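You operate a simulated robot arm through the tools that you are given. There is no shell and no other tool. Be economical: measure what you need, move in short steps, check, and stop when the job is done.

Carry out the task below with a simulated two-armed robot. There is one attempt and no reset: what you move stays moved.

JOB
Wipe the oil off the tray, then load it with the red blank flange and the BOLTS carton.
Fine: hold the tray while you wipe; the rag goes back. What is to be rubbed or washed off counts as gone when no trace of it is left.

It is judged by the outcome, as a careful person would: the job done as asked, and still so three seconds after it is handed in. It fails if anything else is knocked over, pushed out of place, dropped, spilled or broken.

ROBOT AND FRAMES
Two 7-joint arms with two-finger parallel grippers on one trunk, on a base that drives. Base frame: it is fixed to the floor where the robot stands at the start and does not move with it; the origin is under the middle of the robot, x ahead of it, y to its left, z up. Lengths are in m, angles in rad, forces in N, time in s.
The left shoulder is at the start at [0.06, 0.143, 0.953], the right one opposite. With the tool pointing down near the work surface each hand reaches from about 0.32 to 0.74 m from the robot's upright axis, wherever it stands, measured 20 degrees to its own side. Places, roughly: inside of the tray [0.6, 0.2, 0.9]. Payload 1.57 kg a hand.
Tool frame (each hand has its own): the origin (TCP) lies between the finger pads and is the grasp point; the fingertips stand 0.03 m ahead of it; z points along the fingers, y is the line along which they close. The gripper opens to 0.11 m. The fingers are 0.024 m wide and 0.012 m thick; the gripper's body (0.048 by 0.112 m) begins 0.078 m behind the TCP.
Orientation is that of the tool frame in the base frame, as [roll, pitch, yaw] about the fixed x, y, z axes, in that order (R = Rz(yaw) Ry(pitch) Rx(roll)). With the fingers straight down and closing along the base's y, the tool's x points along the base's -x, its y along +y and its z along -z.

CONTROLS
- The arms move only by the tool nudge_tool. It takes "left_motion", "right_motion" or both (then of equal length, played together; a hand with none holds still); each is a list of rows, each an object of numbers (a shift or turn left out is 0, a gripper value left out holds the last): "tx", "ty", "tz": the shift along the base's x, y, z in cm; "rx", "ry", "rz": the turn, a rotation vector about the base's x, y, z in rad; "hand": the opening, from 0 (shut) to 1 (fully open). In form: [{"tx": .., "ty": .., "tz": .., "rx": .., "ry": .., "rz": .., "hand": ..}, ...]. A call has 1 to 12 rows; each row is the pose to reach, as a shift and turn from the pose commanded when the call began. A row lasts 0.2 s, in which the tool goes at most 0.05 m and 0.15 rad; a call with a longer step from one row to the next is refused whole, and so is a gripper value outside its range. A pose out of reach is approached as far as the arm can. The call stops where the force on the tool passes 40 N (or 10 N more than at its start, if that is more) or the arm is blocked; 0.2 s more then pass. The fingers move at their own pace (about 0.045 m/s each) and stop on an object; they squeeze with about 24 N. The grip force told is the motor's: it shows also when the fingers shut on nothing. Time passes only in rows, and 0.2 s behind the last, so rows that repeat a pose let the fingers close. It gives the time, the measured TCP pose, the force on the tool (base axes), the opening and the grip force at its end, in the units of the frame above (readings bear some noise), with the torque about the TCP (base axes, N m) and any sound that the robot's microphone picked up, and new pictures: "views" is both (left out), scene, wrist or none (wrist: the cameras of the hands that moved).
- Cameras (640 x 400 px; columns grow to the right, rows downward): "scene" is now at [0.0513, 0.0044, 1.5795]; the picture's right is [-0.02, -1.00, 0.00], its down [-0.76, 0.02, -0.65] and it looks along [0.65, -0.01, -0.76] (base axes); focal length 273 px, centre (320, 200). "left" rides on the left gripper at [0.07, -0.016, -0.141] in its tool frame; the picture's right is [0.23, 0.97, 0.00], its down [-0.85, 0.20, -0.48] and it looks along [-0.47, 0.11, 0.88] (tool axes); focal length 222 px, centre (320, 200). "right" rides on the right gripper at [0.07, 0.016, -0.141] in its tool frame; the picture's right is [-0.23, 0.97, 0.00], its down [-0.85, -0.20, -0.48] and it looks along [-0.47, -0.11, 0.88] (tool axes); focal length 222 px, centre (320, 200). There is no depth. A picture from a camera that has moved, and an enlarged one, comes with that camera's place and axes in the base frame and with its lens. The place of the scene camera against the robot may be out by one fixed shift of up to 0.025 m in any direction.
- move_column(by): slides the trunk up (or, below 0, down) by that many m; the arms and the scene camera ride with it, the base frame stays. It gives what a move gives, with no picture.
- steer(legs): drives the robot by 1 to 6 legs, each [ahead, left, turn to the left] in m, m and rad, along the robot's own axes; the way and the turn of a leg run together, so that a leg with both is an arc; at most 1.5 m and 3.142 rad a leg. The arms and the cameras ride along, it lands a little off, and it stops where it bumps. It gives what a move gives, and a new picture of the scene camera.
- head_to(pan, tilt): turns the head with the scene camera to pan (to the left, within 1.501 rad either way) and tilt (down, from -0.506 to 1.204), counted from straight ahead of the robot. It gives what a move gives, and a new picture of the scene camera.
- enlarge(camera, box): a new picture of the part [left, top, right, bottom] of that camera's present view, enlarged. The clock stands still meanwhile.
- hand_in(): hands the job in; it is judged then, once.

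Go step by step. Nothing tells you exact positions but the pictures and the camera data: compare them with the known pose of the tool, close in by small moves and look again before you grip or let go. The budget is 120 turns and 260 pictures, counting those below and the enlarged ones. Unless the task says otherwise, let go and move clear before handing in, and close with one line.

The tools are called after "Request:" as a command line: name --argument value ..., lists and objects as JSON in quotes. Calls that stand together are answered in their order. nudge_tool: Moves the arms, as the interface text tells. Its arguments: {"type":"object","properties":{"left_motion":{"type":"array","items":{"type":"object","properties":{"tx":{"type":"number"},"ty":{"type":"number"},"tz":{"type":"number"},"rx":{"type":"number"},"ry":{"type":"number"},"rz":{"type":"number"},"hand":{"type":"number"}}}},"right_motion":{"type":"array","items":{"type":"object","properties":{"tx":{"type":"number"},"ty":{"type":"number"},"tz":{"type":"number"},"rx":{"type":"number"},"ry":{"type":"number"},"rz":{"type":"number"},"hand":{"type":"number"}}}},"views":{"type":"string","enum":["both","scene","wrist","none"]}},"required":[]} The other tools are called the same way: move_column (by) slides the trunk up or down; steer (legs) drives the base; head_to (pan, tilt) turns the head that bears the scene camera; enlarge (camera, box) takes an enlarged picture of a part of a camera's view; hand_in () hands the job in.

At the start:

```text
time_s: 0.0
left_ee_pos: [0.3709, 0.2748, 1.1517]
left_tool_rot: [-3.141, -0.001, 3.14]
left_ft_force: [0.2, 0.1, -0.1]
left_wrist_torque: [-0.02, 0.0, 0.0]
left_finger_gap: 0.1101
left_grip_force: 0.1
right_ee_pos: [0.4583, -0.0569, 1.1378]
right_tool_rot: [3.141, 0.002, -3.141]
right_ft_force: [0.2, -0.3, 0.2]
right_wrist_torque: [-0.01, 0.03, 0.02]
right_finger_gap: 0.1098
right_grip_force: 0.0
trunk travel left (down, up): [-0.552, 0.038]
robot x, y, heading: [0.0014, -0.0001, -0.001]
head pan, tilt: [-0.021, 0.859]
```

scene: 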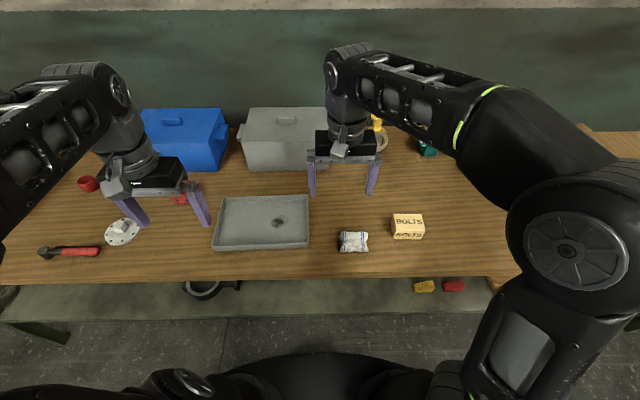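
right: 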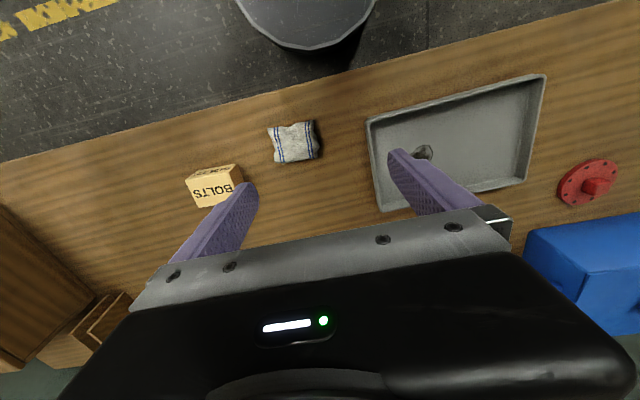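
left: 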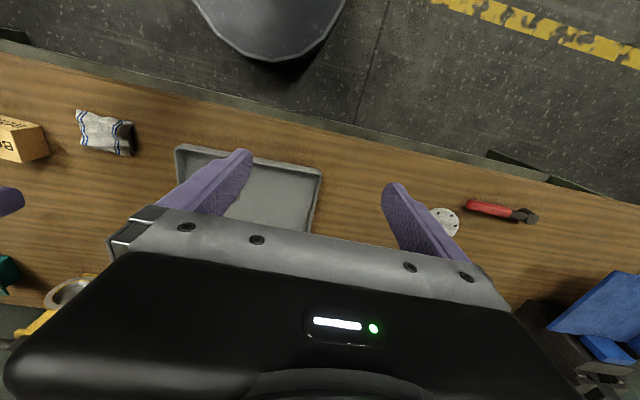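

I see the tray ahead-left with an oil spot, the rag near [0.49,-0.10], the BOLTS carton near [0.54,-0.28], and a red flange left of the tray near [0.66,0.45]. I'll look more closely first.

Request:
enlarge --camera "scene" --box '[200, 170, 440, 270]'

Request:
enlarge --camera "right" --box '[340, 60, 640, 250]'

Request:
enlarge --camera "right" --box '[150, 90, 350, 215]'

```text
2.67 times, centred on (320, 220) of scene
camera zoom: at [0.0513, 0.0044, 1.5795], right [-0.02, -1.0, 0.0], down [-0.76, 0.02, -0.65], along [0.65, -0.01, -0.76], focal length 728 px, centre (320, 147)
```

zoom: 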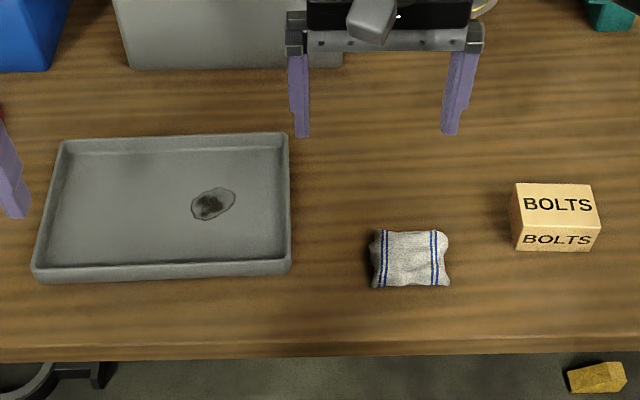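

```text
2.11 times, centred on (490, 155) of right
camera zoom: at [0.3876, -0.0405, 1.2784], right [0.23, 0.97, 0.0], down [0.85, -0.2, 0.48], along [0.47, -0.11, -0.88], focal length 468 px, centre (-38, 295)
```

zoom: 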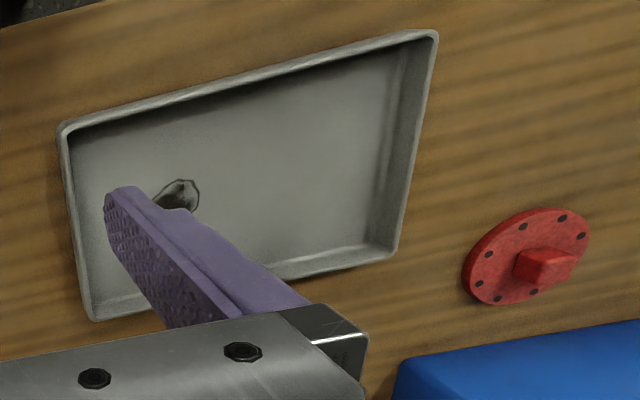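

```text
3.20 times, centred on (250, 152) of right
camera zoom: at [0.3876, -0.0405, 1.2784], right [0.23, 0.97, 0.0], down [0.85, -0.2, 0.48], along [0.47, -0.11, -0.88], focal length 711 px, centre (544, 352)
```

zoom: 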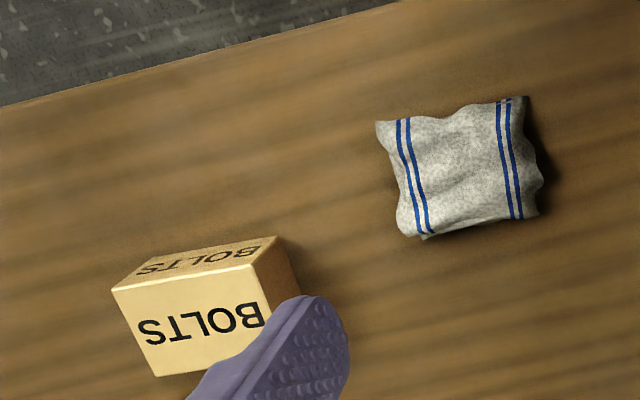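

The tray rim spans about x 0.46–0.65, y 0.02–0.30, with the oil near [0.55,0.12] and the rag near [0.476,-0.108]. I'll bring the left hand above the tray's left wall and the right hand above the rag.

Request:
nudge_tool --left_motion '[{"tx": 3.5, "ty": 0.4, "tz": -2}, {"tx": 7, "ty": 0.8, "tz": -4}, {"tx": 10.5, "ty": 1.2, "tz": -6.5}, {"tx": 14, "ty": 1.6, "tz": -9}, {"tx": 17, "ty": 2, "tz": -12}, {"tx": 18.9, "ty": 2.2, "tz": -15}, {"tx": 18.9, "ty": 2.2, "tz": -17}]' --right_motion '[{"tx": 0.5, "ty": -2, "tz": 0}, {"tx": 1, "ty": -4, "tz": -2}, {"tx": 1.8, "ty": -5.1, "tz": -4}, {"tx": 1.8, "ty": -5.1, "tz": -7}, {"tx": 1.8, "ty": -5.1, "tz": -10}, {"tx": 1.8, "ty": -5.1, "tz": -13}, {"tx": 1.8, "ty": -5.1, "tz": -15}]'

```text
time_s: 1.6
left_ee_pos: [0.5609, 0.2948, 0.9815]
left_tool_rot: [-3.141, 0.0, -3.141]
left_ft_force: [-0.9, 0.0, 0.6]
left_wrist_torque: [0.02, 0.0, -0.02]
left_finger_gap: 0.11
left_grip_force: 0.2
right_ee_pos: [0.4773, -0.1096, 0.9848]
right_tool_rot: [3.142, 0.004, -3.141]
right_ft_force: [0.6, 0.5, -0.5]
right_wrist_torque: [-0.02, 0.03, -0.01]
right_finger_gap: 0.11
right_grip_force: 0.0
trunk travel left (down, up): [-0.552, 0.038]
robot x, y, heading: [-0.0006, -0.0, 0.0]
head pan, tilt: [-0.021, 0.859]
camera scene: at [0.0515, 0.0044, 1.5796], right [-0.02, -1.0, 0.0], down [-0.76, 0.02, -0.65], along [0.65, -0.01, -0.76], focal length 273 px, centre (320, 200)
camera right: at [0.4067, -0.0934, 1.1259], right [0.23, 0.97, 0.0], down [0.85, -0.2, 0.48], along [0.47, -0.11, -0.88], focal length 222 px, centre (320, 200)
camera left: at [0.4901, 0.2795, 1.1219], right [-0.23, 0.97, 0.0], down [0.85, 0.2, 0.48], along [0.47, 0.11, -0.88], focal length 222 px, centre (320, 200)
```

scene: 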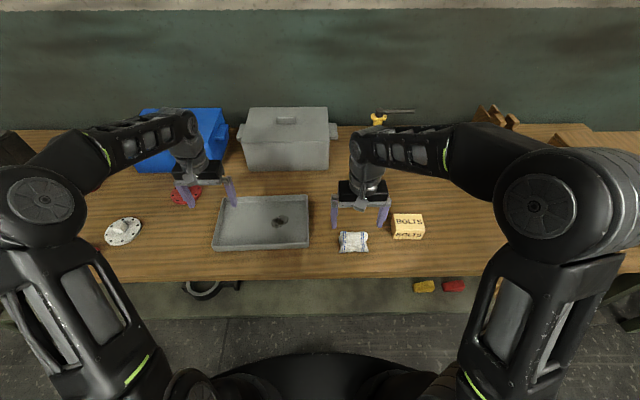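
right: 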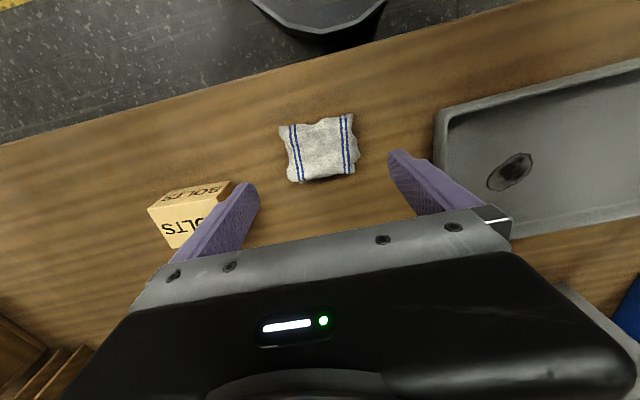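
left: 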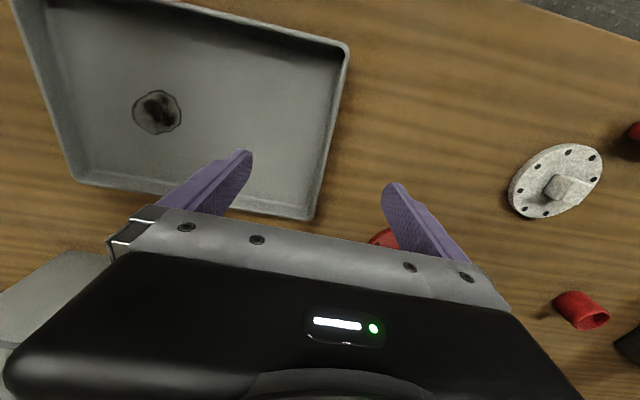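

The right hand is centred over the rag and the left over the tray wall (y≈0.298). I'll lower both: right to rag height, left to straddle the wall, without closing the left yet.

Request:
nudge_tool --left_motion '[{"ty": 0.3, "tz": -2}, {"ty": 0.3, "tz": -4}, {"ty": 0.3, "tz": -5.5}, {"ty": 0.3, "tz": -6.5}, {"ty": 0.3, "tz": -7}, {"ty": 0.3, "tz": -7}, {"ty": 0.3, "tz": -7}]' --right_motion '[{"tz": -2}, {"tz": -4}, {"tz": -6}, {"tz": -7.5}, {"tz": -8.5}, {"tz": -8.7}, {"tz": -8.7}]'

Request:
enlarge --camera "scene" --box '[160, 160, 440, 270]'

```text
time_s: 3.2
left_ee_pos: [0.5607, 0.2999, 0.911]
left_tool_rot: [3.141, -0.001, -3.141]
left_ft_force: [0.2, 0.0, -0.5]
left_wrist_torque: [0.02, 0.02, 0.01]
left_finger_gap: 0.1097
left_grip_force: 0.2
right_ee_pos: [0.4757, -0.1069, 0.9012]
right_tool_rot: [3.141, 0.003, -3.141]
right_ft_force: [-0.5, 0.1, 0.1]
right_wrist_torque: [0.02, -0.03, 0.0]
right_finger_gap: 0.1097
right_grip_force: 0.1
trunk travel left (down, up): [-0.552, 0.038]
robot x, y, heading: [0.0038, 0.0004, 0.006]
head pan, tilt: [-0.021, 0.859]
camera scene: at [0.0515, 0.0045, 1.5795], right [-0.02, -1.0, 0.0], down [-0.76, 0.02, -0.65], along [0.65, -0.01, -0.76], focal length 273 px, centre (320, 200)
camera right: at [0.4056, -0.092, 1.0411], right [0.23, 0.97, 0.0], down [0.85, -0.2, 0.48], along [0.47, -0.11, -0.88], focal length 222 px, centre (320, 200)
camera left: at [0.4908, 0.2837, 1.0515], right [-0.23, 0.97, 0.0], down [0.86, 0.2, 0.48], along [0.47, 0.11, -0.88], focal length 222 px, centre (320, 200)
```

scene: 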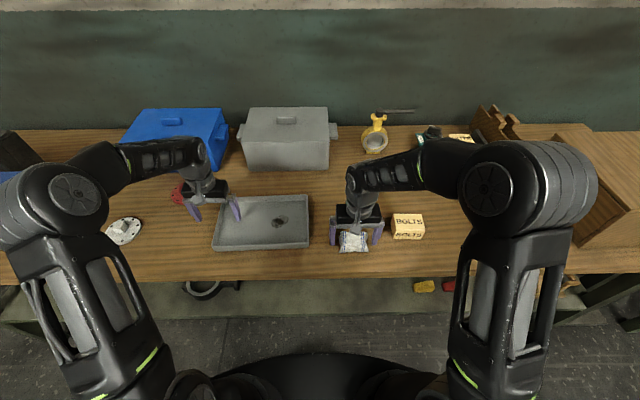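
right: 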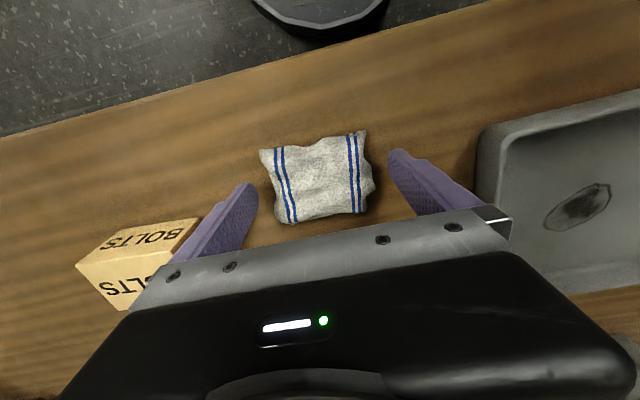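
left: 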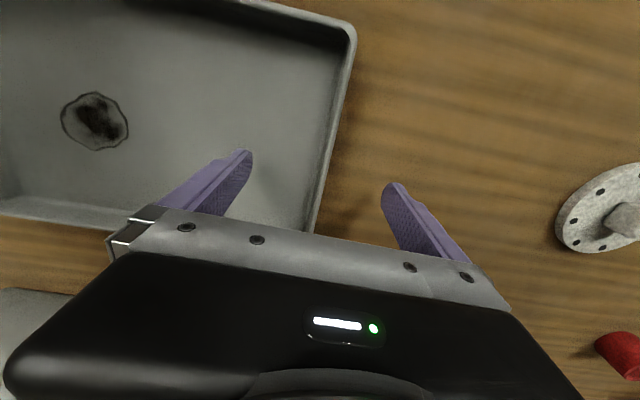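

```text
2.29 times, centred on (300, 215) of scene
camera zoom: at [0.0515, 0.0045, 1.5795], right [-0.02, -1.0, 0.0], down [-0.76, 0.02, -0.65], along [0.65, -0.01, -0.76], focal length 624 px, centre (366, 166)
```

zoom: 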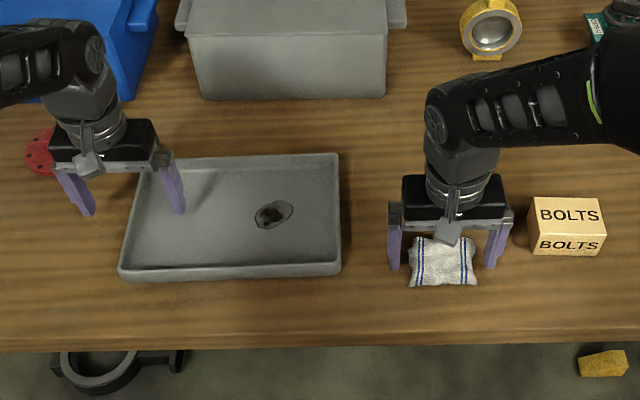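

Both hands straddle their targets. I'll lower slightly more and close both: right on the rag, left on the tray wall.

Request:
nudge_tool --left_motion '[{"tz": -0.8, "ty": -0.1}, {"tz": -0.8, "ty": -0.1, "hand": 0}, {"tz": -0.8, "ty": -0.1, "hand": 0}, {"tz": -0.8, "ty": -0.1}, {"tz": -0.8, "ty": -0.1}, {"tz": -0.8, "ty": -0.1}, {"tz": -0.8, "ty": -0.1}, {"tz": -0.8, "ty": -0.1}, {"tz": -0.8, "ty": -0.1}, {"tz": -0.8, "ty": -0.1}]' --right_motion '[{"tz": -0.4, "ty": -0.2}, {"tz": -0.4, "ty": -0.2, "hand": 0}, {"tz": -0.4, "ty": -0.2, "hand": 0}, {"tz": -0.4, "ty": -0.2}, {"tz": -0.4, "ty": -0.2}, {"tz": -0.4, "ty": -0.2}, {"tz": -0.4, "ty": -0.2}, {"tz": -0.4, "ty": -0.2}, {"tz": -0.4, "ty": -0.2}, {"tz": -0.4, "ty": -0.2}]'

Request:
enlarge --camera "scene" --box '[160, 160, 440, 270]'

```text
time_s: 5.4
left_ee_pos: [0.5597, 0.2954, 0.9031]
left_tool_rot: [-3.141, 0.001, -3.14]
left_ft_force: [1.0, -0.3, -0.4]
left_wrist_torque: [0.03, 0.0, 0.03]
left_finger_gap: 0.0045
left_grip_force: 23.5
right_ee_pos: [0.4765, -0.1083, 0.8956]
right_tool_rot: [-3.14, 0.002, 3.139]
right_ft_force: [1.1, 0.5, -0.4]
right_wrist_torque: [-0.04, 0.02, -0.02]
right_finger_gap: 0.071
right_grip_force: 24.2
trunk travel left (down, up): [-0.552, 0.038]
robot x, y, heading: [-0.0025, -0.0012, 0.002]
head pan, tilt: [-0.021, 0.859]
camera scene: at [0.0515, 0.0045, 1.5795], right [-0.02, -1.0, 0.0], down [-0.76, 0.02, -0.65], along [0.65, -0.01, -0.76], focal length 273 px, centre (320, 200)
camera right: at [0.4059, -0.0934, 1.0367], right [0.23, 0.97, 0.0], down [0.85, -0.2, 0.48], along [0.47, -0.11, -0.88], focal length 222 px, centre (320, 200)
camera left: at [0.4901, 0.2813, 1.0434], right [-0.23, 0.97, 0.0], down [0.85, 0.2, 0.48], along [0.47, 0.11, -0.88], focal length 222 px, centre (320, 200)
```

scene: 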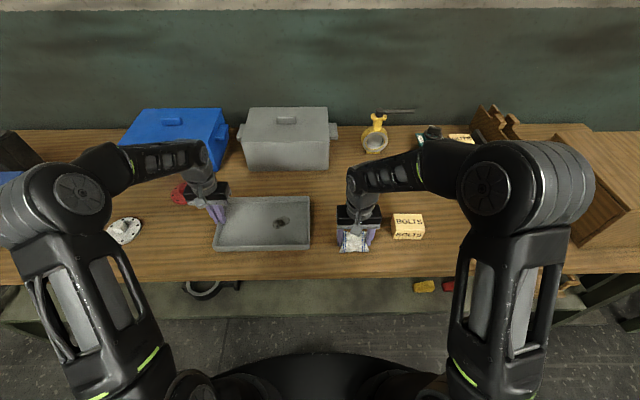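
right: 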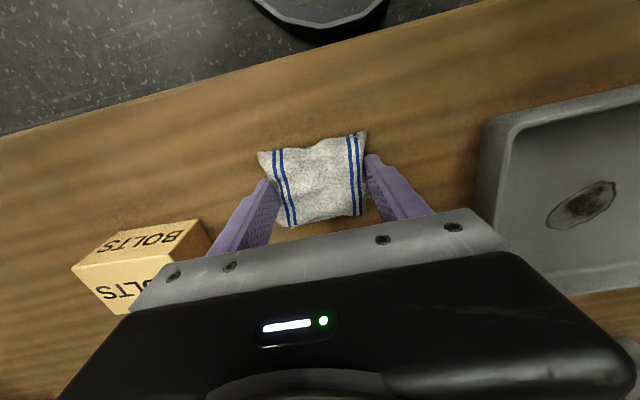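
left: 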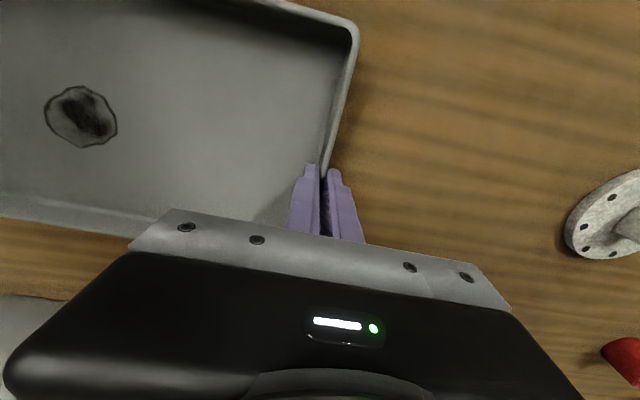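

```text
2.29 times, centred on (300, 215) of scene
camera zoom: at [0.0515, 0.0045, 1.5795], right [-0.02, -1.0, 0.0], down [-0.76, 0.02, -0.65], along [0.65, -0.01, -0.76], focal length 624 px, centre (366, 166)
```

zoom: 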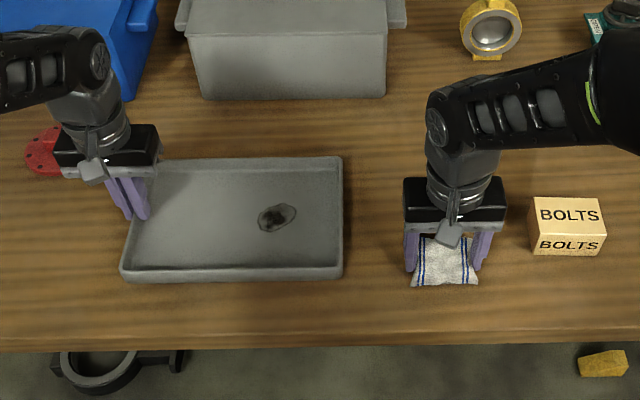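

The tray wall is held and the rag gripped (placed at [0.4765,-0.108,0.896] for return). Now lift the rag and carry it over the oil at about [0.555,0.111].

Request:
nudge_tool --right_motion '[{"tz": 2}, {"tz": 5}, {"tz": 8, "ty": 1}, {"tz": 8, "ty": 5, "tx": 1.5}, {"tz": 8, "ty": 9.5, "tx": 3}, {"tz": 8, "ty": 14, "tx": 4.5}, {"tz": 8, "ty": 18.5, "tx": 6}, {"tz": 7, "ty": 21.9, "tx": 7.8}, {"tz": 5, "ty": 21.9, "tx": 7.8}, {"tz": 5, "ty": 21.9, "tx": 7.8}]'

```text
time_s: 7.6
left_ee_pos: [0.56, 0.2968, 0.9031]
left_tool_rot: [-3.141, -0.001, 3.141]
left_ft_force: [1.2, 0.4, 2.2]
left_wrist_torque: [0.02, 0.32, -0.04]
left_finger_gap: 0.0047
left_grip_force: 24.0
right_ee_pos: [0.5539, 0.1087, 0.9466]
right_tool_rot: [3.14, 0.003, -3.141]
right_ft_force: [-0.1, -0.6, -0.3]
right_wrist_torque: [-0.02, 0.0, -0.03]
right_finger_gap: 0.0705
right_grip_force: 24.2
trunk travel left (down, up): [-0.552, 0.038]
robot x, y, heading: [-0.0, -0.0006, 0.001]
head pan, tilt: [-0.021, 0.859]
camera scene: at [0.0515, 0.0045, 1.5795], right [-0.02, -1.0, 0.0], down [-0.76, 0.02, -0.65], along [0.65, -0.01, -0.76], focal length 273 px, centre (320, 200)
camera right: at [0.4831, 0.125, 1.0874], right [0.23, 0.97, 0.0], down [0.85, -0.2, 0.48], along [0.47, -0.11, -0.88], focal length 222 px, centre (320, 200)
```

scene: 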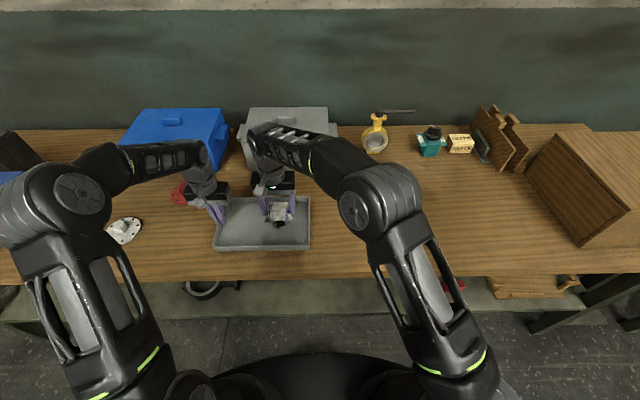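
right: 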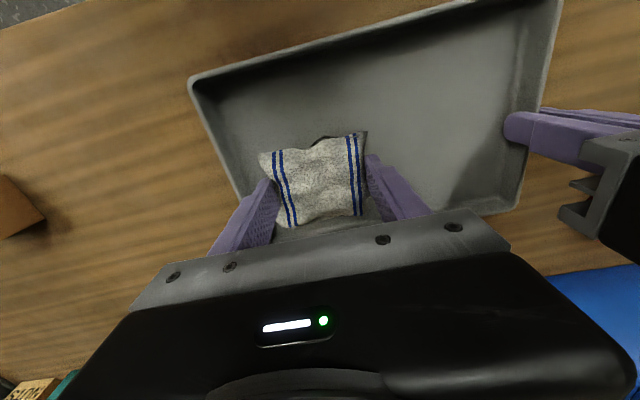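

The rag is over the oil. Now lower gently to contact and read the force.

Request:
nudge_tool --right_motion '[{"tz": -2.5}, {"tz": -4}, {"tz": -4.6}, {"tz": -4.8}, {"tz": -4.9}]' --views "none"

```text
time_s: 8.8
left_ee_pos: [0.5584, 0.2974, 0.9033]
left_tool_rot: [3.141, -0.001, -3.141]
left_ft_force: [1.7, 2.9, -6.8]
left_wrist_torque: [0.08, 0.05, 0.16]
left_finger_gap: 0.0046
left_grip_force: 23.8
right_ee_pos: [0.5531, 0.1094, 0.9024]
right_tool_rot: [3.14, 0.005, 3.14]
right_ft_force: [-6.2, -5.3, 24.4]
right_wrist_torque: [-0.27, 0.11, -0.37]
right_finger_gap: 0.0704
right_grip_force: 24.5
trunk travel left (down, up): [-0.552, 0.038]
robot x, y, heading: [-0.0024, 0.0009, 0.001]
head pan, tilt: [-0.021, 0.859]
```

Contact at 24 N, a bit firm; I'll ease off slightly and rub with strokes over the spot.

Request:
nudge_tool --right_motion '[{"tz": 0.15}, {"tz": 0.15, "tx": 1.5}, {"tz": 0.15, "tx": 3}, {"tz": 0.15, "tx": 1}, {"tz": 0.15, "tx": -1.5}, {"tz": 0.15, "tx": -3.5}, {"tz": 0.15, "tx": -1.5, "ty": 1}, {"tz": 0.15, "tx": 1, "ty": 1.5}, {"tz": 0.15, "tx": 3, "ty": 1.5}, {"tz": 0.15, "tx": 1, "ty": 1.5}, {"tz": 0.15, "tx": -1.5, "ty": 1.5}, {"tz": 0.15, "tx": -3.5, "ty": 1.5}]' --views "none"

Request:
nudge_tool --right_motion '[{"tx": 1, "ty": -1.5}, {"tx": 2, "ty": -3}, {"tx": 4, "ty": -3}, {"tx": 6, "ty": -3}, {"tx": 4, "ty": -3}, {"tx": 2, "ty": -3}, {"tx": 0, "ty": -3}, {"tx": 2, "ty": -1.5}, {"tx": 4, "ty": -1.5}, {"tx": 6, "ty": -1.5}, {"tx": 4, "ty": -1.5}, {"tx": 3, "ty": -1.5}]' --views "both"

```text
time_s: 11.4
left_ee_pos: [0.5596, 0.2973, 0.9035]
left_tool_rot: [3.141, 0.0, 3.14]
left_ft_force: [-3.4, 0.4, -0.6]
left_wrist_torque: [0.0, 0.06, 0.01]
left_finger_gap: 0.0048
left_grip_force: 24.0
right_ee_pos: [0.5201, 0.1236, 0.8992]
right_tool_rot: [3.141, 0.005, -3.141]
right_ft_force: [6.2, -0.6, 14.7]
right_wrist_torque: [0.1, -0.18, -0.01]
right_finger_gap: 0.0692
right_grip_force: 23.9
trunk travel left (down, up): [-0.552, 0.038]
robot x, y, heading: [0.0026, 0.0027, 0.001]
head pan, tilt: [-0.021, 0.859]
```

```text
time_s: 14.0
left_ee_pos: [0.5589, 0.2969, 0.9036]
left_tool_rot: [-3.141, 0.001, -3.14]
left_ft_force: [-3.9, 1.8, -0.1]
left_wrist_torque: [0.05, -0.01, 0.0]
left_finger_gap: 0.0048
left_grip_force: 24.6
right_ee_pos: [0.5504, 0.1104, 0.8989]
right_tool_rot: [3.141, 0.005, -3.141]
right_ft_force: [8.1, 0.1, 17.7]
right_wrist_torque: [-0.04, 0.0, 0.02]
right_finger_gap: 0.0691
right_grip_force: 24.0
trunk travel left (down, up): [-0.552, 0.038]
robot x, y, heading: [0.0007, -0.0036, -0.001]
head pan, tilt: [-0.021, 0.859]
camera scene: at [0.0507, 0.0046, 1.5796], right [-0.02, -1.0, 0.0], down [-0.76, 0.02, -0.65], along [0.65, -0.01, -0.76], focal length 273 px, centre (320, 200)
camera right: at [0.4795, 0.1272, 1.0391], right [0.23, 0.97, 0.0], down [0.85, -0.2, 0.48], along [0.47, -0.11, -0.87], focal length 222 px, centre (320, 200)
```

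scene: 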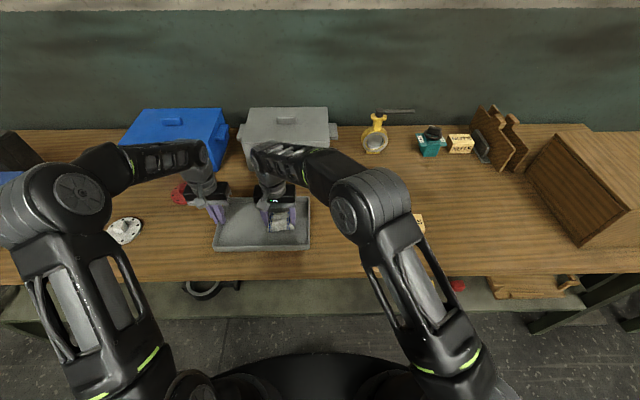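
right: 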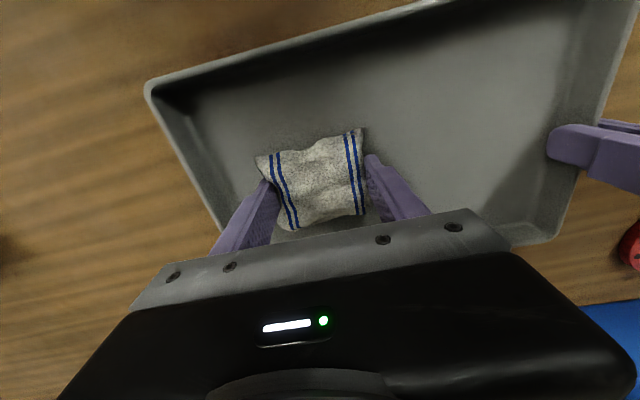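

Wiped a first pass; I'll lift the rag up and to the right to inspect the tray surface.

Request:
nudge_tool --right_motion '[{"tz": 3}, {"tz": 6}, {"tz": 6, "ty": -4}, {"tz": 6, "ty": -8}, {"tz": 6, "ty": -12}, {"tz": 6, "ty": -15}, {"tz": 6, "ty": -15}]' --views "none"

Request:
enlarge --camera "scene" --box '[205, 185, 325, 260]'

Request:
enlarge --camera "left" --box '[0, 0, 360, 225]'

```text
time_s: 15.6
left_ee_pos: [0.5602, 0.2961, 0.9029]
left_tool_rot: [3.141, 0.001, 3.141]
left_ft_force: [0.7, 0.1, 3.1]
left_wrist_torque: [-0.04, -0.35, 0.05]
left_finger_gap: 0.0045
left_grip_force: 24.0
right_ee_pos: [0.5475, -0.0384, 0.9572]
right_tool_rot: [-3.142, 0.003, 3.14]
right_ft_force: [-0.7, -0.6, -0.8]
right_wrist_torque: [-0.02, 0.0, -0.05]
right_finger_gap: 0.0693
right_grip_force: 23.8
trunk travel left (down, up): [-0.552, 0.038]
robot x, y, heading: [0.0003, -0.0006, -0.002]
head pan, tilt: [-0.021, 0.859]
```

```text
5.33 times, centred on (265, 222) of scene
camera zoom: at [0.0512, 0.0044, 1.5796], right [-0.02, -1.0, 0.0], down [-0.76, 0.02, -0.65], along [0.65, -0.01, -0.76], focal length 1456 px, centre (613, 80)
```

zoom: 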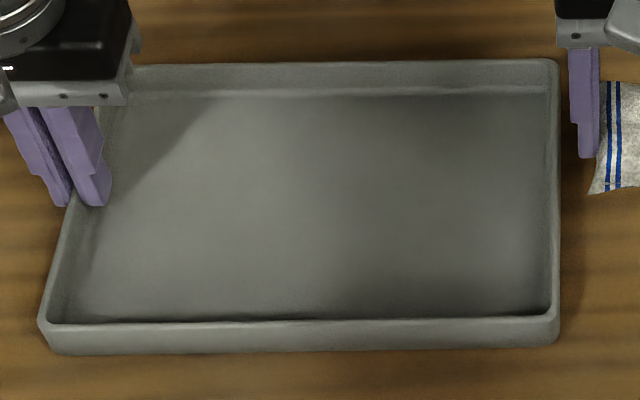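

```text
1.78 times, centred on (180, 112) of left
camera zoom: at [0.4899, 0.2811, 1.0436], right [-0.23, 0.97, 0.0], down [0.85, 0.2, 0.48], along [0.47, 0.11, -0.88], focal length 395 px, centre (569, 356)
```

zoom: 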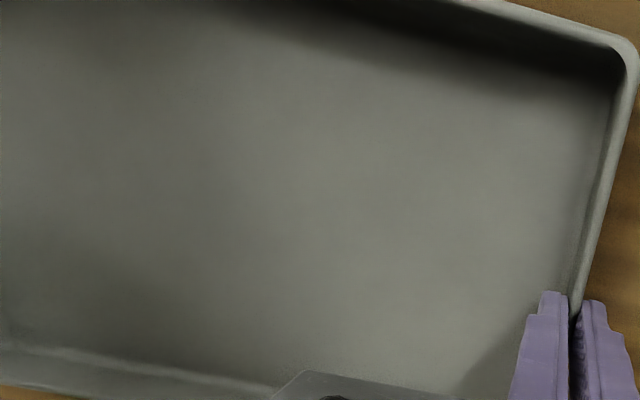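

The oil is gone with no trace visible. Now return the rag to its original place at [0.4765,-0.108].

Request:
nudge_tool --right_motion '[{"ty": -3, "tx": -2}, {"ty": -7, "tx": -5}, {"ty": -7, "tx": -7.1}, {"ty": -7, "tx": -7.1, "tz": -3}, {"ty": -7, "tx": -7.1, "tz": -5}, {"ty": -7, "tx": -7.1, "tz": -5.8}, {"ty": -7, "tx": -7.1, "tz": -6.1}]'

Request:
enlarge --camera "scene" --box '[160, 160, 440, 270]'

```text
time_s: 17.2
left_ee_pos: [0.5599, 0.297, 0.9036]
left_tool_rot: [3.141, -0.002, 3.141]
left_ft_force: [-0.6, 0.7, 3.3]
left_wrist_torque: [0.02, 0.23, 0.0]
left_finger_gap: 0.0047
left_grip_force: 23.8
right_ee_pos: [0.4768, -0.1116, 0.9001]
right_tool_rot: [-3.141, 0.004, -3.141]
right_ft_force: [0.3, 0.0, -1.0]
right_wrist_torque: [0.0, -0.02, 0.02]
right_finger_gap: 0.069
right_grip_force: 24.2
trunk travel left (down, up): [-0.552, 0.038]
robot x, y, heading: [0.0004, 0.0022, -0.0]
head pan, tilt: [-0.021, 0.859]
camera scene: at [0.051, 0.0043, 1.5796], right [-0.02, -1.0, 0.0], down [-0.76, 0.02, -0.65], along [0.65, -0.01, -0.76], focal length 273 px, centre (320, 200)
camera right: at [0.406, -0.0948, 1.0394], right [0.23, 0.97, 0.0], down [0.85, -0.2, 0.48], along [0.47, -0.11, -0.88], focal length 222 px, centre (320, 200)
```

scene: 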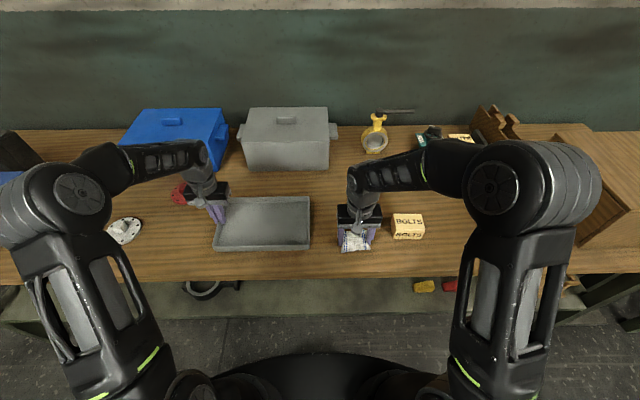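
right: 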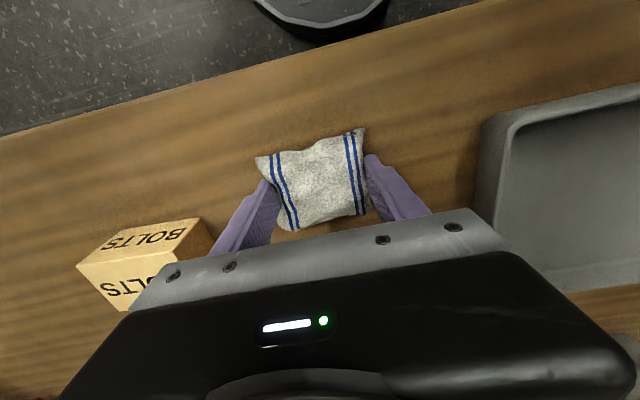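

```text
2.29 times, centred on (300, 215) of scene
camera zoom: at [0.051, 0.0043, 1.5796], right [-0.02, -1.0, 0.0], down [-0.76, 0.02, -0.65], along [0.65, -0.01, -0.76], focal length 624 px, centre (366, 166)
```

zoom: 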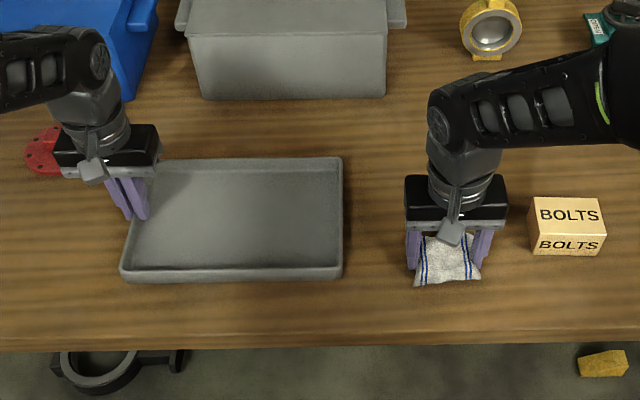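

The rag is about 3 mm right and slightly turned; I'll correct, set it down and release. The left hand can also let go of the tray afterwards.

Request:
nudge_tool --right_motion '[{"ty": 0.35, "rz": -0.09, "tz": -0.2}, {"ty": 0.35, "rz": -0.09, "tz": -0.4}, {"ty": 0.35, "rz": -0.09, "tz": -0.55}, {"ty": 0.35, "rz": -0.09, "tz": -0.55}]' --views "none"

```text
time_s: 18.2
left_ee_pos: [0.5597, 0.2975, 0.9032]
left_tool_rot: [-3.141, -0.001, -3.142]
left_ft_force: [1.3, 1.8, 1.2]
left_wrist_torque: [0.01, 0.3, -0.03]
left_finger_gap: 0.0046
left_grip_force: 24.0
right_ee_pos: [0.4775, -0.1064, 0.8934]
right_tool_rot: [3.141, 0.004, 3.052]
right_ft_force: [-0.9, -1.1, 5.9]
right_wrist_torque: [0.0, -0.06, -0.04]
right_finger_gap: 0.0689
right_grip_force: 23.3
trunk travel left (down, up): [-0.552, 0.038]
robot x, y, heading: [-0.0021, 0.0003, 0.001]
head pan, tilt: [-0.021, 0.859]
```

The rag rests on the table. Open both hands and lift clear.

Request:
nudge_tool --right_motion '[{"hand": 1}, {"hand": 1}, {"hand": 1}, {"hand": 1}, {"tz": 3}, {"tz": 7}, {"tz": 11}, {"tz": 15, "rz": 0.09}, {"tz": 18, "rz": 0.09}]' --left_motion '[{"hand": 0.5}, {"hand": 0.5}, {"hand": 0.5}, {"hand": 0.5}, {"tz": 3}, {"tz": 7}, {"tz": 11}, {"tz": 14}, {"tz": 14}]'

Request:
enlarge --camera "scene" --box '[160, 160, 440, 270]'

```text
time_s: 20.2
left_ee_pos: [0.5606, 0.2987, 1.0436]
left_tool_rot: [-3.14, 0.0, 3.141]
left_ft_force: [-0.1, -0.4, 0.5]
left_wrist_torque: [-0.01, -0.01, 0.01]
left_finger_gap: 0.055
left_grip_force: 0.0
right_ee_pos: [0.4783, -0.1052, 1.0727]
right_tool_rot: [3.142, 0.002, -3.14]
right_ft_force: [0.4, 0.2, 0.6]
right_wrist_torque: [0.01, -0.01, 0.0]
right_finger_gap: 0.1097
right_grip_force: 0.0
trunk travel left (down, up): [-0.552, 0.038]
robot x, y, heading: [-0.0033, -0.0011, 0.0]
head pan, tilt: [-0.021, 0.859]
camera scene: at [0.0513, 0.0044, 1.5795], right [-0.02, -1.0, 0.0], down [-0.76, 0.02, -0.65], along [0.65, -0.01, -0.76], focal length 273 px, centre (320, 200)
camera right: at [0.4079, -0.0894, 1.2128], right [0.23, 0.97, 0.0], down [0.85, -0.2, 0.48], along [0.47, -0.11, -0.88], focal length 222 px, centre (320, 200)
camera left: at [0.4896, 0.2833, 1.1846], right [-0.23, 0.97, 0.0], down [0.85, 0.2, 0.48], along [0.47, 0.11, -0.88], focal length 222 px, centre (320, 200)
```

scene: 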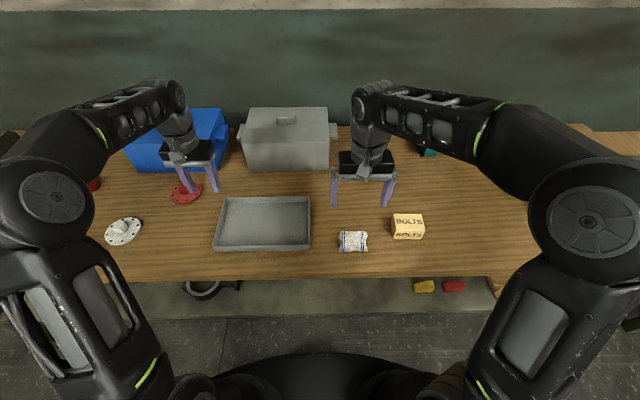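
right: 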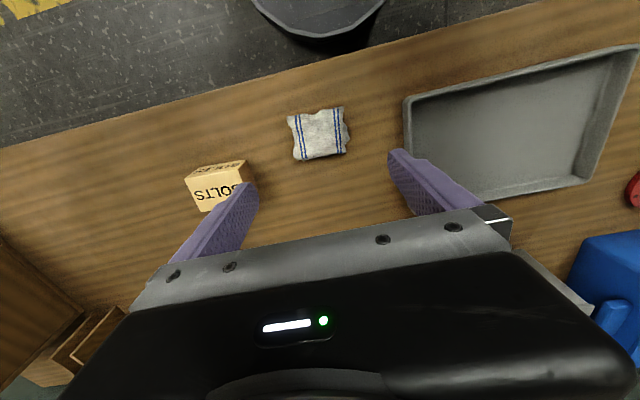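
left: 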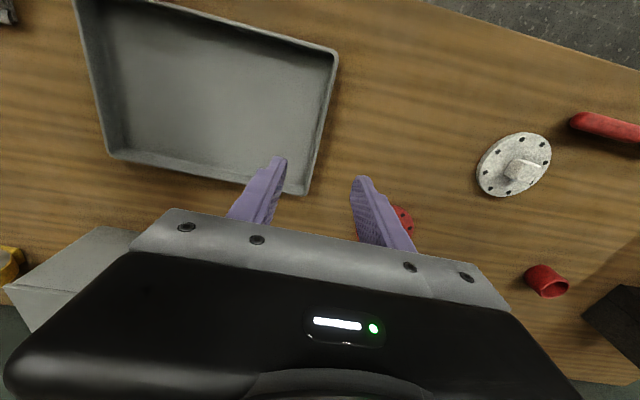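

```text
2.29 times, centred on (300, 215) of scene
camera zoom: at [0.0513, 0.0044, 1.5795], right [-0.02, -1.0, 0.0], down [-0.76, 0.02, -0.65], along [0.65, -0.01, -0.76], focal length 624 px, centre (366, 166)
```

zoom: 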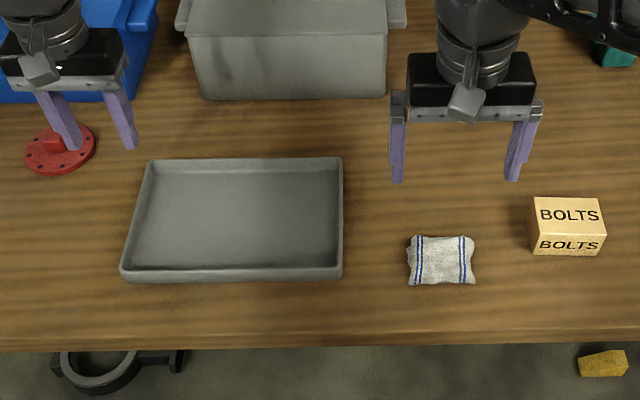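

The rag is back and the tray looks clean. Next, the carton: move the right hand above it, about [0.52,-0.28], to look.

Request:
nudge_tool --right_motion '[{"tx": 0.8, "ty": -4}, {"tx": 1.6, "ty": -8}, {"tx": 2.4, "ty": -12}, {"tx": 3.2, "ty": -16}, {"tx": 4, "ty": -17.9}, {"tx": 4, "ty": -17.9}]' --views "wrist"

Request:
enlarge --camera "right" --box '[200, 80, 440, 230]'

```text
time_s: 21.6
left_ee_pos: [0.5591, 0.298, 1.0441]
left_tool_rot: [-3.141, 0.0, 3.14]
left_ft_force: [0.3, -0.4, -0.6]
left_wrist_torque: [0.0, 0.03, -0.01]
left_finger_gap: 0.055
left_grip_force: 0.0
right_ee_pos: [0.5189, -0.2857, 1.0738]
right_tool_rot: [3.141, 0.003, -3.141]
right_ft_force: [-0.3, 0.3, 0.0]
right_wrist_torque: [-0.02, 0.0, 0.02]
right_finger_gap: 0.1101
right_grip_force: 0.0
trunk travel left (down, up): [-0.552, 0.038]
robot x, y, heading: [-0.002, 0.0002, 0.004]
head pan, tilt: [-0.021, 0.859]
camera right: at [0.4491, -0.2714, 1.2141], right [0.23, 0.97, 0.0], down [0.85, -0.2, 0.48], along [0.47, -0.11, -0.88], focal length 222 px, centre (320, 200)
```

right: 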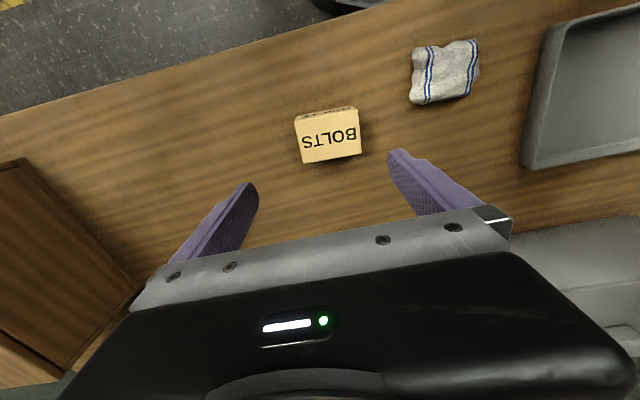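

```text
2.67 times, centred on (320, 155) of right
camera zoom: at [0.4491, -0.2714, 1.2141], right [0.23, 0.97, 0.0], down [0.85, -0.2, 0.48], along [0.47, -0.11, -0.88], focal length 592 px, centre (320, 320)
```

zoom: 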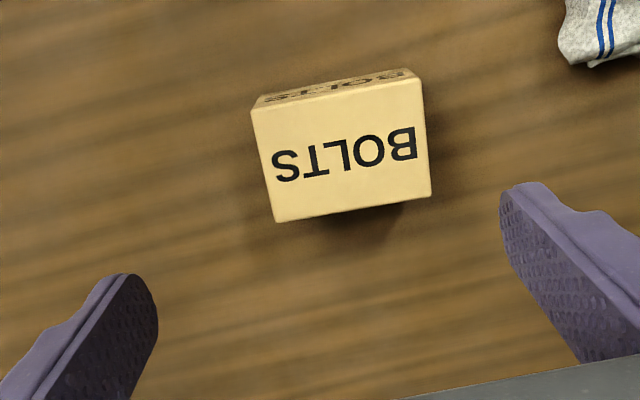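

The carton spans about x 0.49–0.55, y −0.318–−0.235, top ~0.91, yawed about −0.05. I'll center and descend to just above it and check.

Request:
nudge_tool --right_motion '[{"tx": 0.2, "ty": 0.9, "tz": -2, "rz": -0.05}, {"tx": 0.2, "ty": 0.9, "tz": -6, "rz": -0.05}, {"tx": 0.2, "ty": 0.9, "tz": -10, "rz": -0.05}, {"tx": 0.2, "ty": 0.9, "tz": -12, "rz": -0.05}, {"tx": 0.2, "ty": 0.9, "tz": -12, "rz": -0.05}]' --views "wrist"

Request:
enlarge --camera "scene" --box '[320, 170, 480, 270]'

```text
time_s: 22.8
left_ee_pos: [0.5594, 0.2975, 1.0444]
left_tool_rot: [3.141, -0.001, 3.141]
left_ft_force: [-0.5, -0.4, 0.6]
left_wrist_torque: [0.03, -0.01, -0.02]
left_finger_gap: 0.0551
left_grip_force: 0.1
right_ee_pos: [0.521, -0.2739, 0.9527]
right_tool_rot: [-3.14, 0.001, 3.09]
right_ft_force: [0.0, -0.1, -0.6]
right_wrist_torque: [0.0, 0.01, -0.04]
right_finger_gap: 0.1099
right_grip_force: 0.0
trunk travel left (down, up): [-0.552, 0.038]
robot x, y, heading: [-0.0022, 0.0027, -0.004]
head pan, tilt: [-0.021, 0.859]
camera right: at [0.4509, -0.2549, 1.0931], right [0.28, 0.96, 0.0], down [0.84, -0.24, 0.48], along [0.46, -0.13, -0.88], focal length 222 px, centre (320, 200)
```

right: 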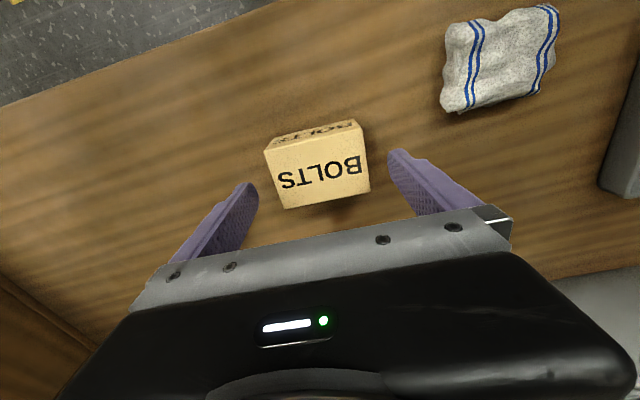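

```text
4.00 times, centred on (400, 220) of scene
camera zoom: at [0.0514, 0.0044, 1.5795], right [-0.02, -1.0, 0.0], down [-0.76, 0.02, -0.65], along [0.65, -0.01, -0.76], focal length 1092 px, centre (0, 120)
```

zoom: 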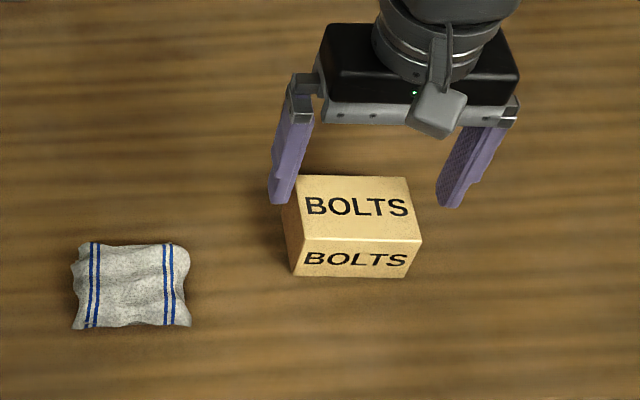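

Well centred. Descend and close on the carton.

Request:
nudge_tool --right_motion '[{"tz": -2, "ty": -0.1, "tx": -0.1}, {"tz": -4, "ty": -0.1, "tx": -0.1}, {"tz": -5.4, "ty": -0.1, "tx": -0.1}, {"tz": -5.4, "ty": -0.1, "tx": -0.1, "hand": 0}, {"tz": -5.4, "ty": -0.1, "tx": -0.1}, {"tz": -5.4, "ty": -0.1, "tx": -0.1}, {"tz": -5.4, "ty": -0.1, "tx": -0.1}, {"tz": -5.4, "ty": -0.1, "tx": -0.1}]' --views "wrist"

```text
time_s: 24.6
left_ee_pos: [0.5604, 0.2981, 1.0435]
left_tool_rot: [-3.141, 0.001, -3.14]
left_ft_force: [-0.9, -0.4, 0.3]
left_wrist_torque: [0.03, -0.01, -0.01]
left_finger_gap: 0.0549
left_grip_force: 0.1
right_ee_pos: [0.5195, -0.278, 0.8977]
right_tool_rot: [-3.14, 0.002, 3.092]
right_ft_force: [-0.4, -0.6, -0.6]
right_wrist_torque: [0.06, -0.02, 0.02]
right_finger_gap: 0.0849
right_grip_force: 24.2
trunk travel left (down, up): [-0.552, 0.038]
robot x, y, heading: [-0.0035, -0.0026, 0.004]
head pan, tilt: [-0.021, 0.859]
camera right: at [0.4504, -0.2579, 1.039], right [0.28, 0.96, 0.0], down [0.84, -0.24, 0.48], along [0.46, -0.13, -0.88], focal length 222 px, centre (320, 200)
```

right: 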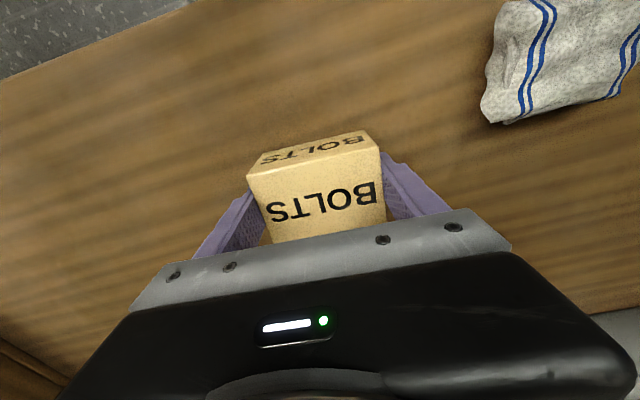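

The carton is gripped (0.085 m). Lift it and check the load.

Request:
nudge_tool --right_motion '[{"tz": 2}, {"tz": 5}, {"tz": 8}, {"tz": 10}, {"tz": 10, "ty": 4, "rz": 0.05}, {"tz": 10, "ty": 8, "rz": 0.05}, {"tz": 10, "ty": 12, "rz": 0.05}, {"tz": 10, "ty": 12, "rz": 0.05}]' --views "wrist"

```text
time_s: 26.4
left_ee_pos: [0.5602, 0.2974, 1.0442]
left_tool_rot: [3.141, 0.0, -3.142]
left_ft_force: [0.2, -0.5, 0.6]
left_wrist_torque: [0.01, -0.01, 0.0]
left_finger_gap: 0.0552
left_grip_force: 0.1
right_ee_pos: [0.5176, -0.1557, 1.0012]
right_tool_rot: [-3.139, 0.001, 3.141]
right_ft_force: [-1.0, -0.4, -4.5]
right_wrist_torque: [0.01, 0.01, 0.0]
right_finger_gap: 0.0849
right_grip_force: 24.2
trunk travel left (down, up): [-0.552, 0.038]
robot x, y, heading: [-0.0001, 0.0027, -0.0]
head pan, tilt: [-0.021, 0.859]
camera right: at [0.4482, -0.1416, 1.1414], right [0.23, 0.97, 0.0], down [0.85, -0.2, 0.48], along [0.47, -0.11, -0.88], focal length 222 px, centre (320, 200)
```

right: 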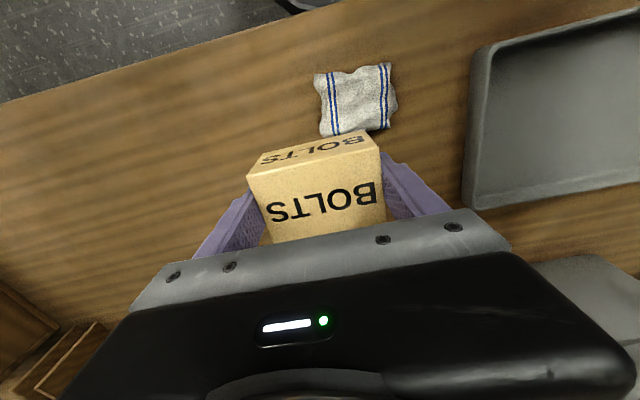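

The load is about 0.45 kg and steady. Carry it over the tray's right half at [0.557,0.108].

Request:
nudge_tool --right_motion '[{"ty": 4, "tx": 0.6}, {"ty": 8.5, "tx": 1.2}, {"ty": 13, "tx": 1.9}, {"ty": 17.5, "tx": 2.6}, {"ty": 22, "tx": 3.3}, {"ty": 25, "tx": 3.9}, {"ty": 26.4, "tx": 3.9, "tz": -1}, {"ty": 26.4, "tx": 3.9, "tz": -4}, {"ty": 26.4, "tx": 3.9, "tz": -6}, {"ty": 26.4, "tx": 3.9, "tz": -6}]'

Request:
enlarge --camera "scene" --box '[205, 175, 345, 262]'

```text
time_s: 28.6
left_ee_pos: [0.5596, 0.2987, 1.0436]
left_tool_rot: [3.141, 0.001, 3.141]
left_ft_force: [0.8, 0.0, -0.8]
left_wrist_torque: [-0.04, -0.02, -0.03]
left_finger_gap: 0.055
left_grip_force: 0.1
right_ee_pos: [0.5574, 0.1108, 0.9393]
right_tool_rot: [-3.14, 0.001, -3.141]
right_ft_force: [-0.1, -0.3, -3.0]
right_wrist_torque: [0.0, 0.05, 0.01]
right_finger_gap: 0.085
right_grip_force: 23.7
trunk travel left (down, up): [-0.552, 0.038]
robot x, y, heading: [-0.0001, -0.0012, -0.001]
head pan, tilt: [-0.021, 0.859]
camera scene: at [0.0516, 0.0045, 1.5795], right [-0.02, -1.0, 0.0], down [-0.76, 0.02, -0.65], along [0.65, -0.01, -0.76], focal length 273 px, centre (320, 200)
camera right: at [0.4874, 0.126, 1.0796], right [0.23, 0.97, 0.0], down [0.85, -0.2, 0.48], along [0.47, -0.11, -0.88], focal length 222 px, centre (320, 200)
```

scene: 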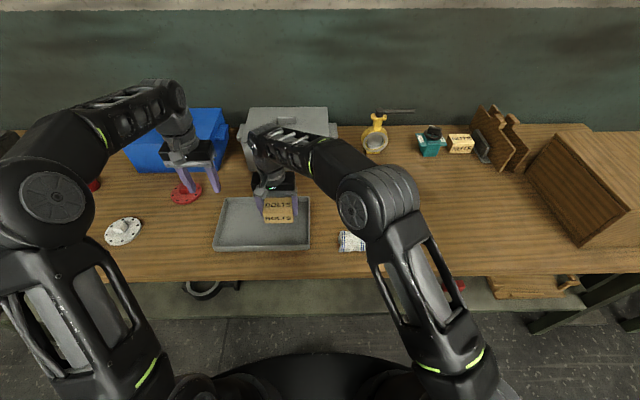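
right: 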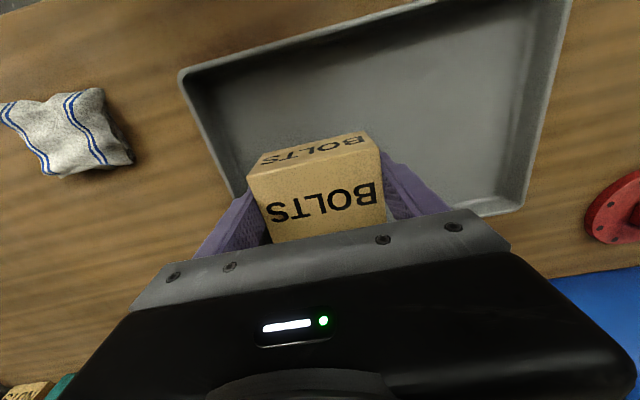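

```text
4.57 times, centred on (275, 218) of scene
camera zoom: at [0.0516, 0.0045, 1.5795], right [-0.02, -1.0, 0.0], down [-0.76, 0.02, -0.65], along [0.65, -0.01, -0.76], focal length 1248 px, centre (526, 115)
```

zoom: 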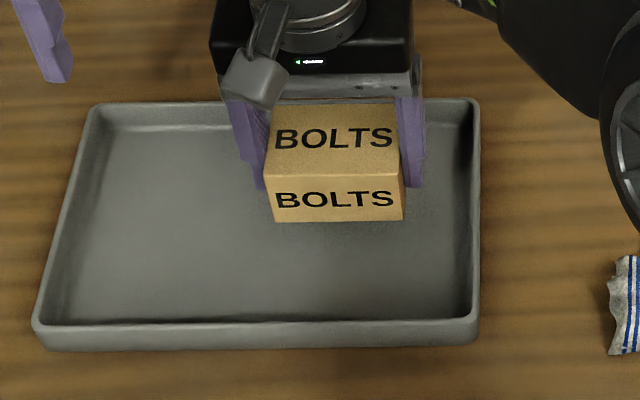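

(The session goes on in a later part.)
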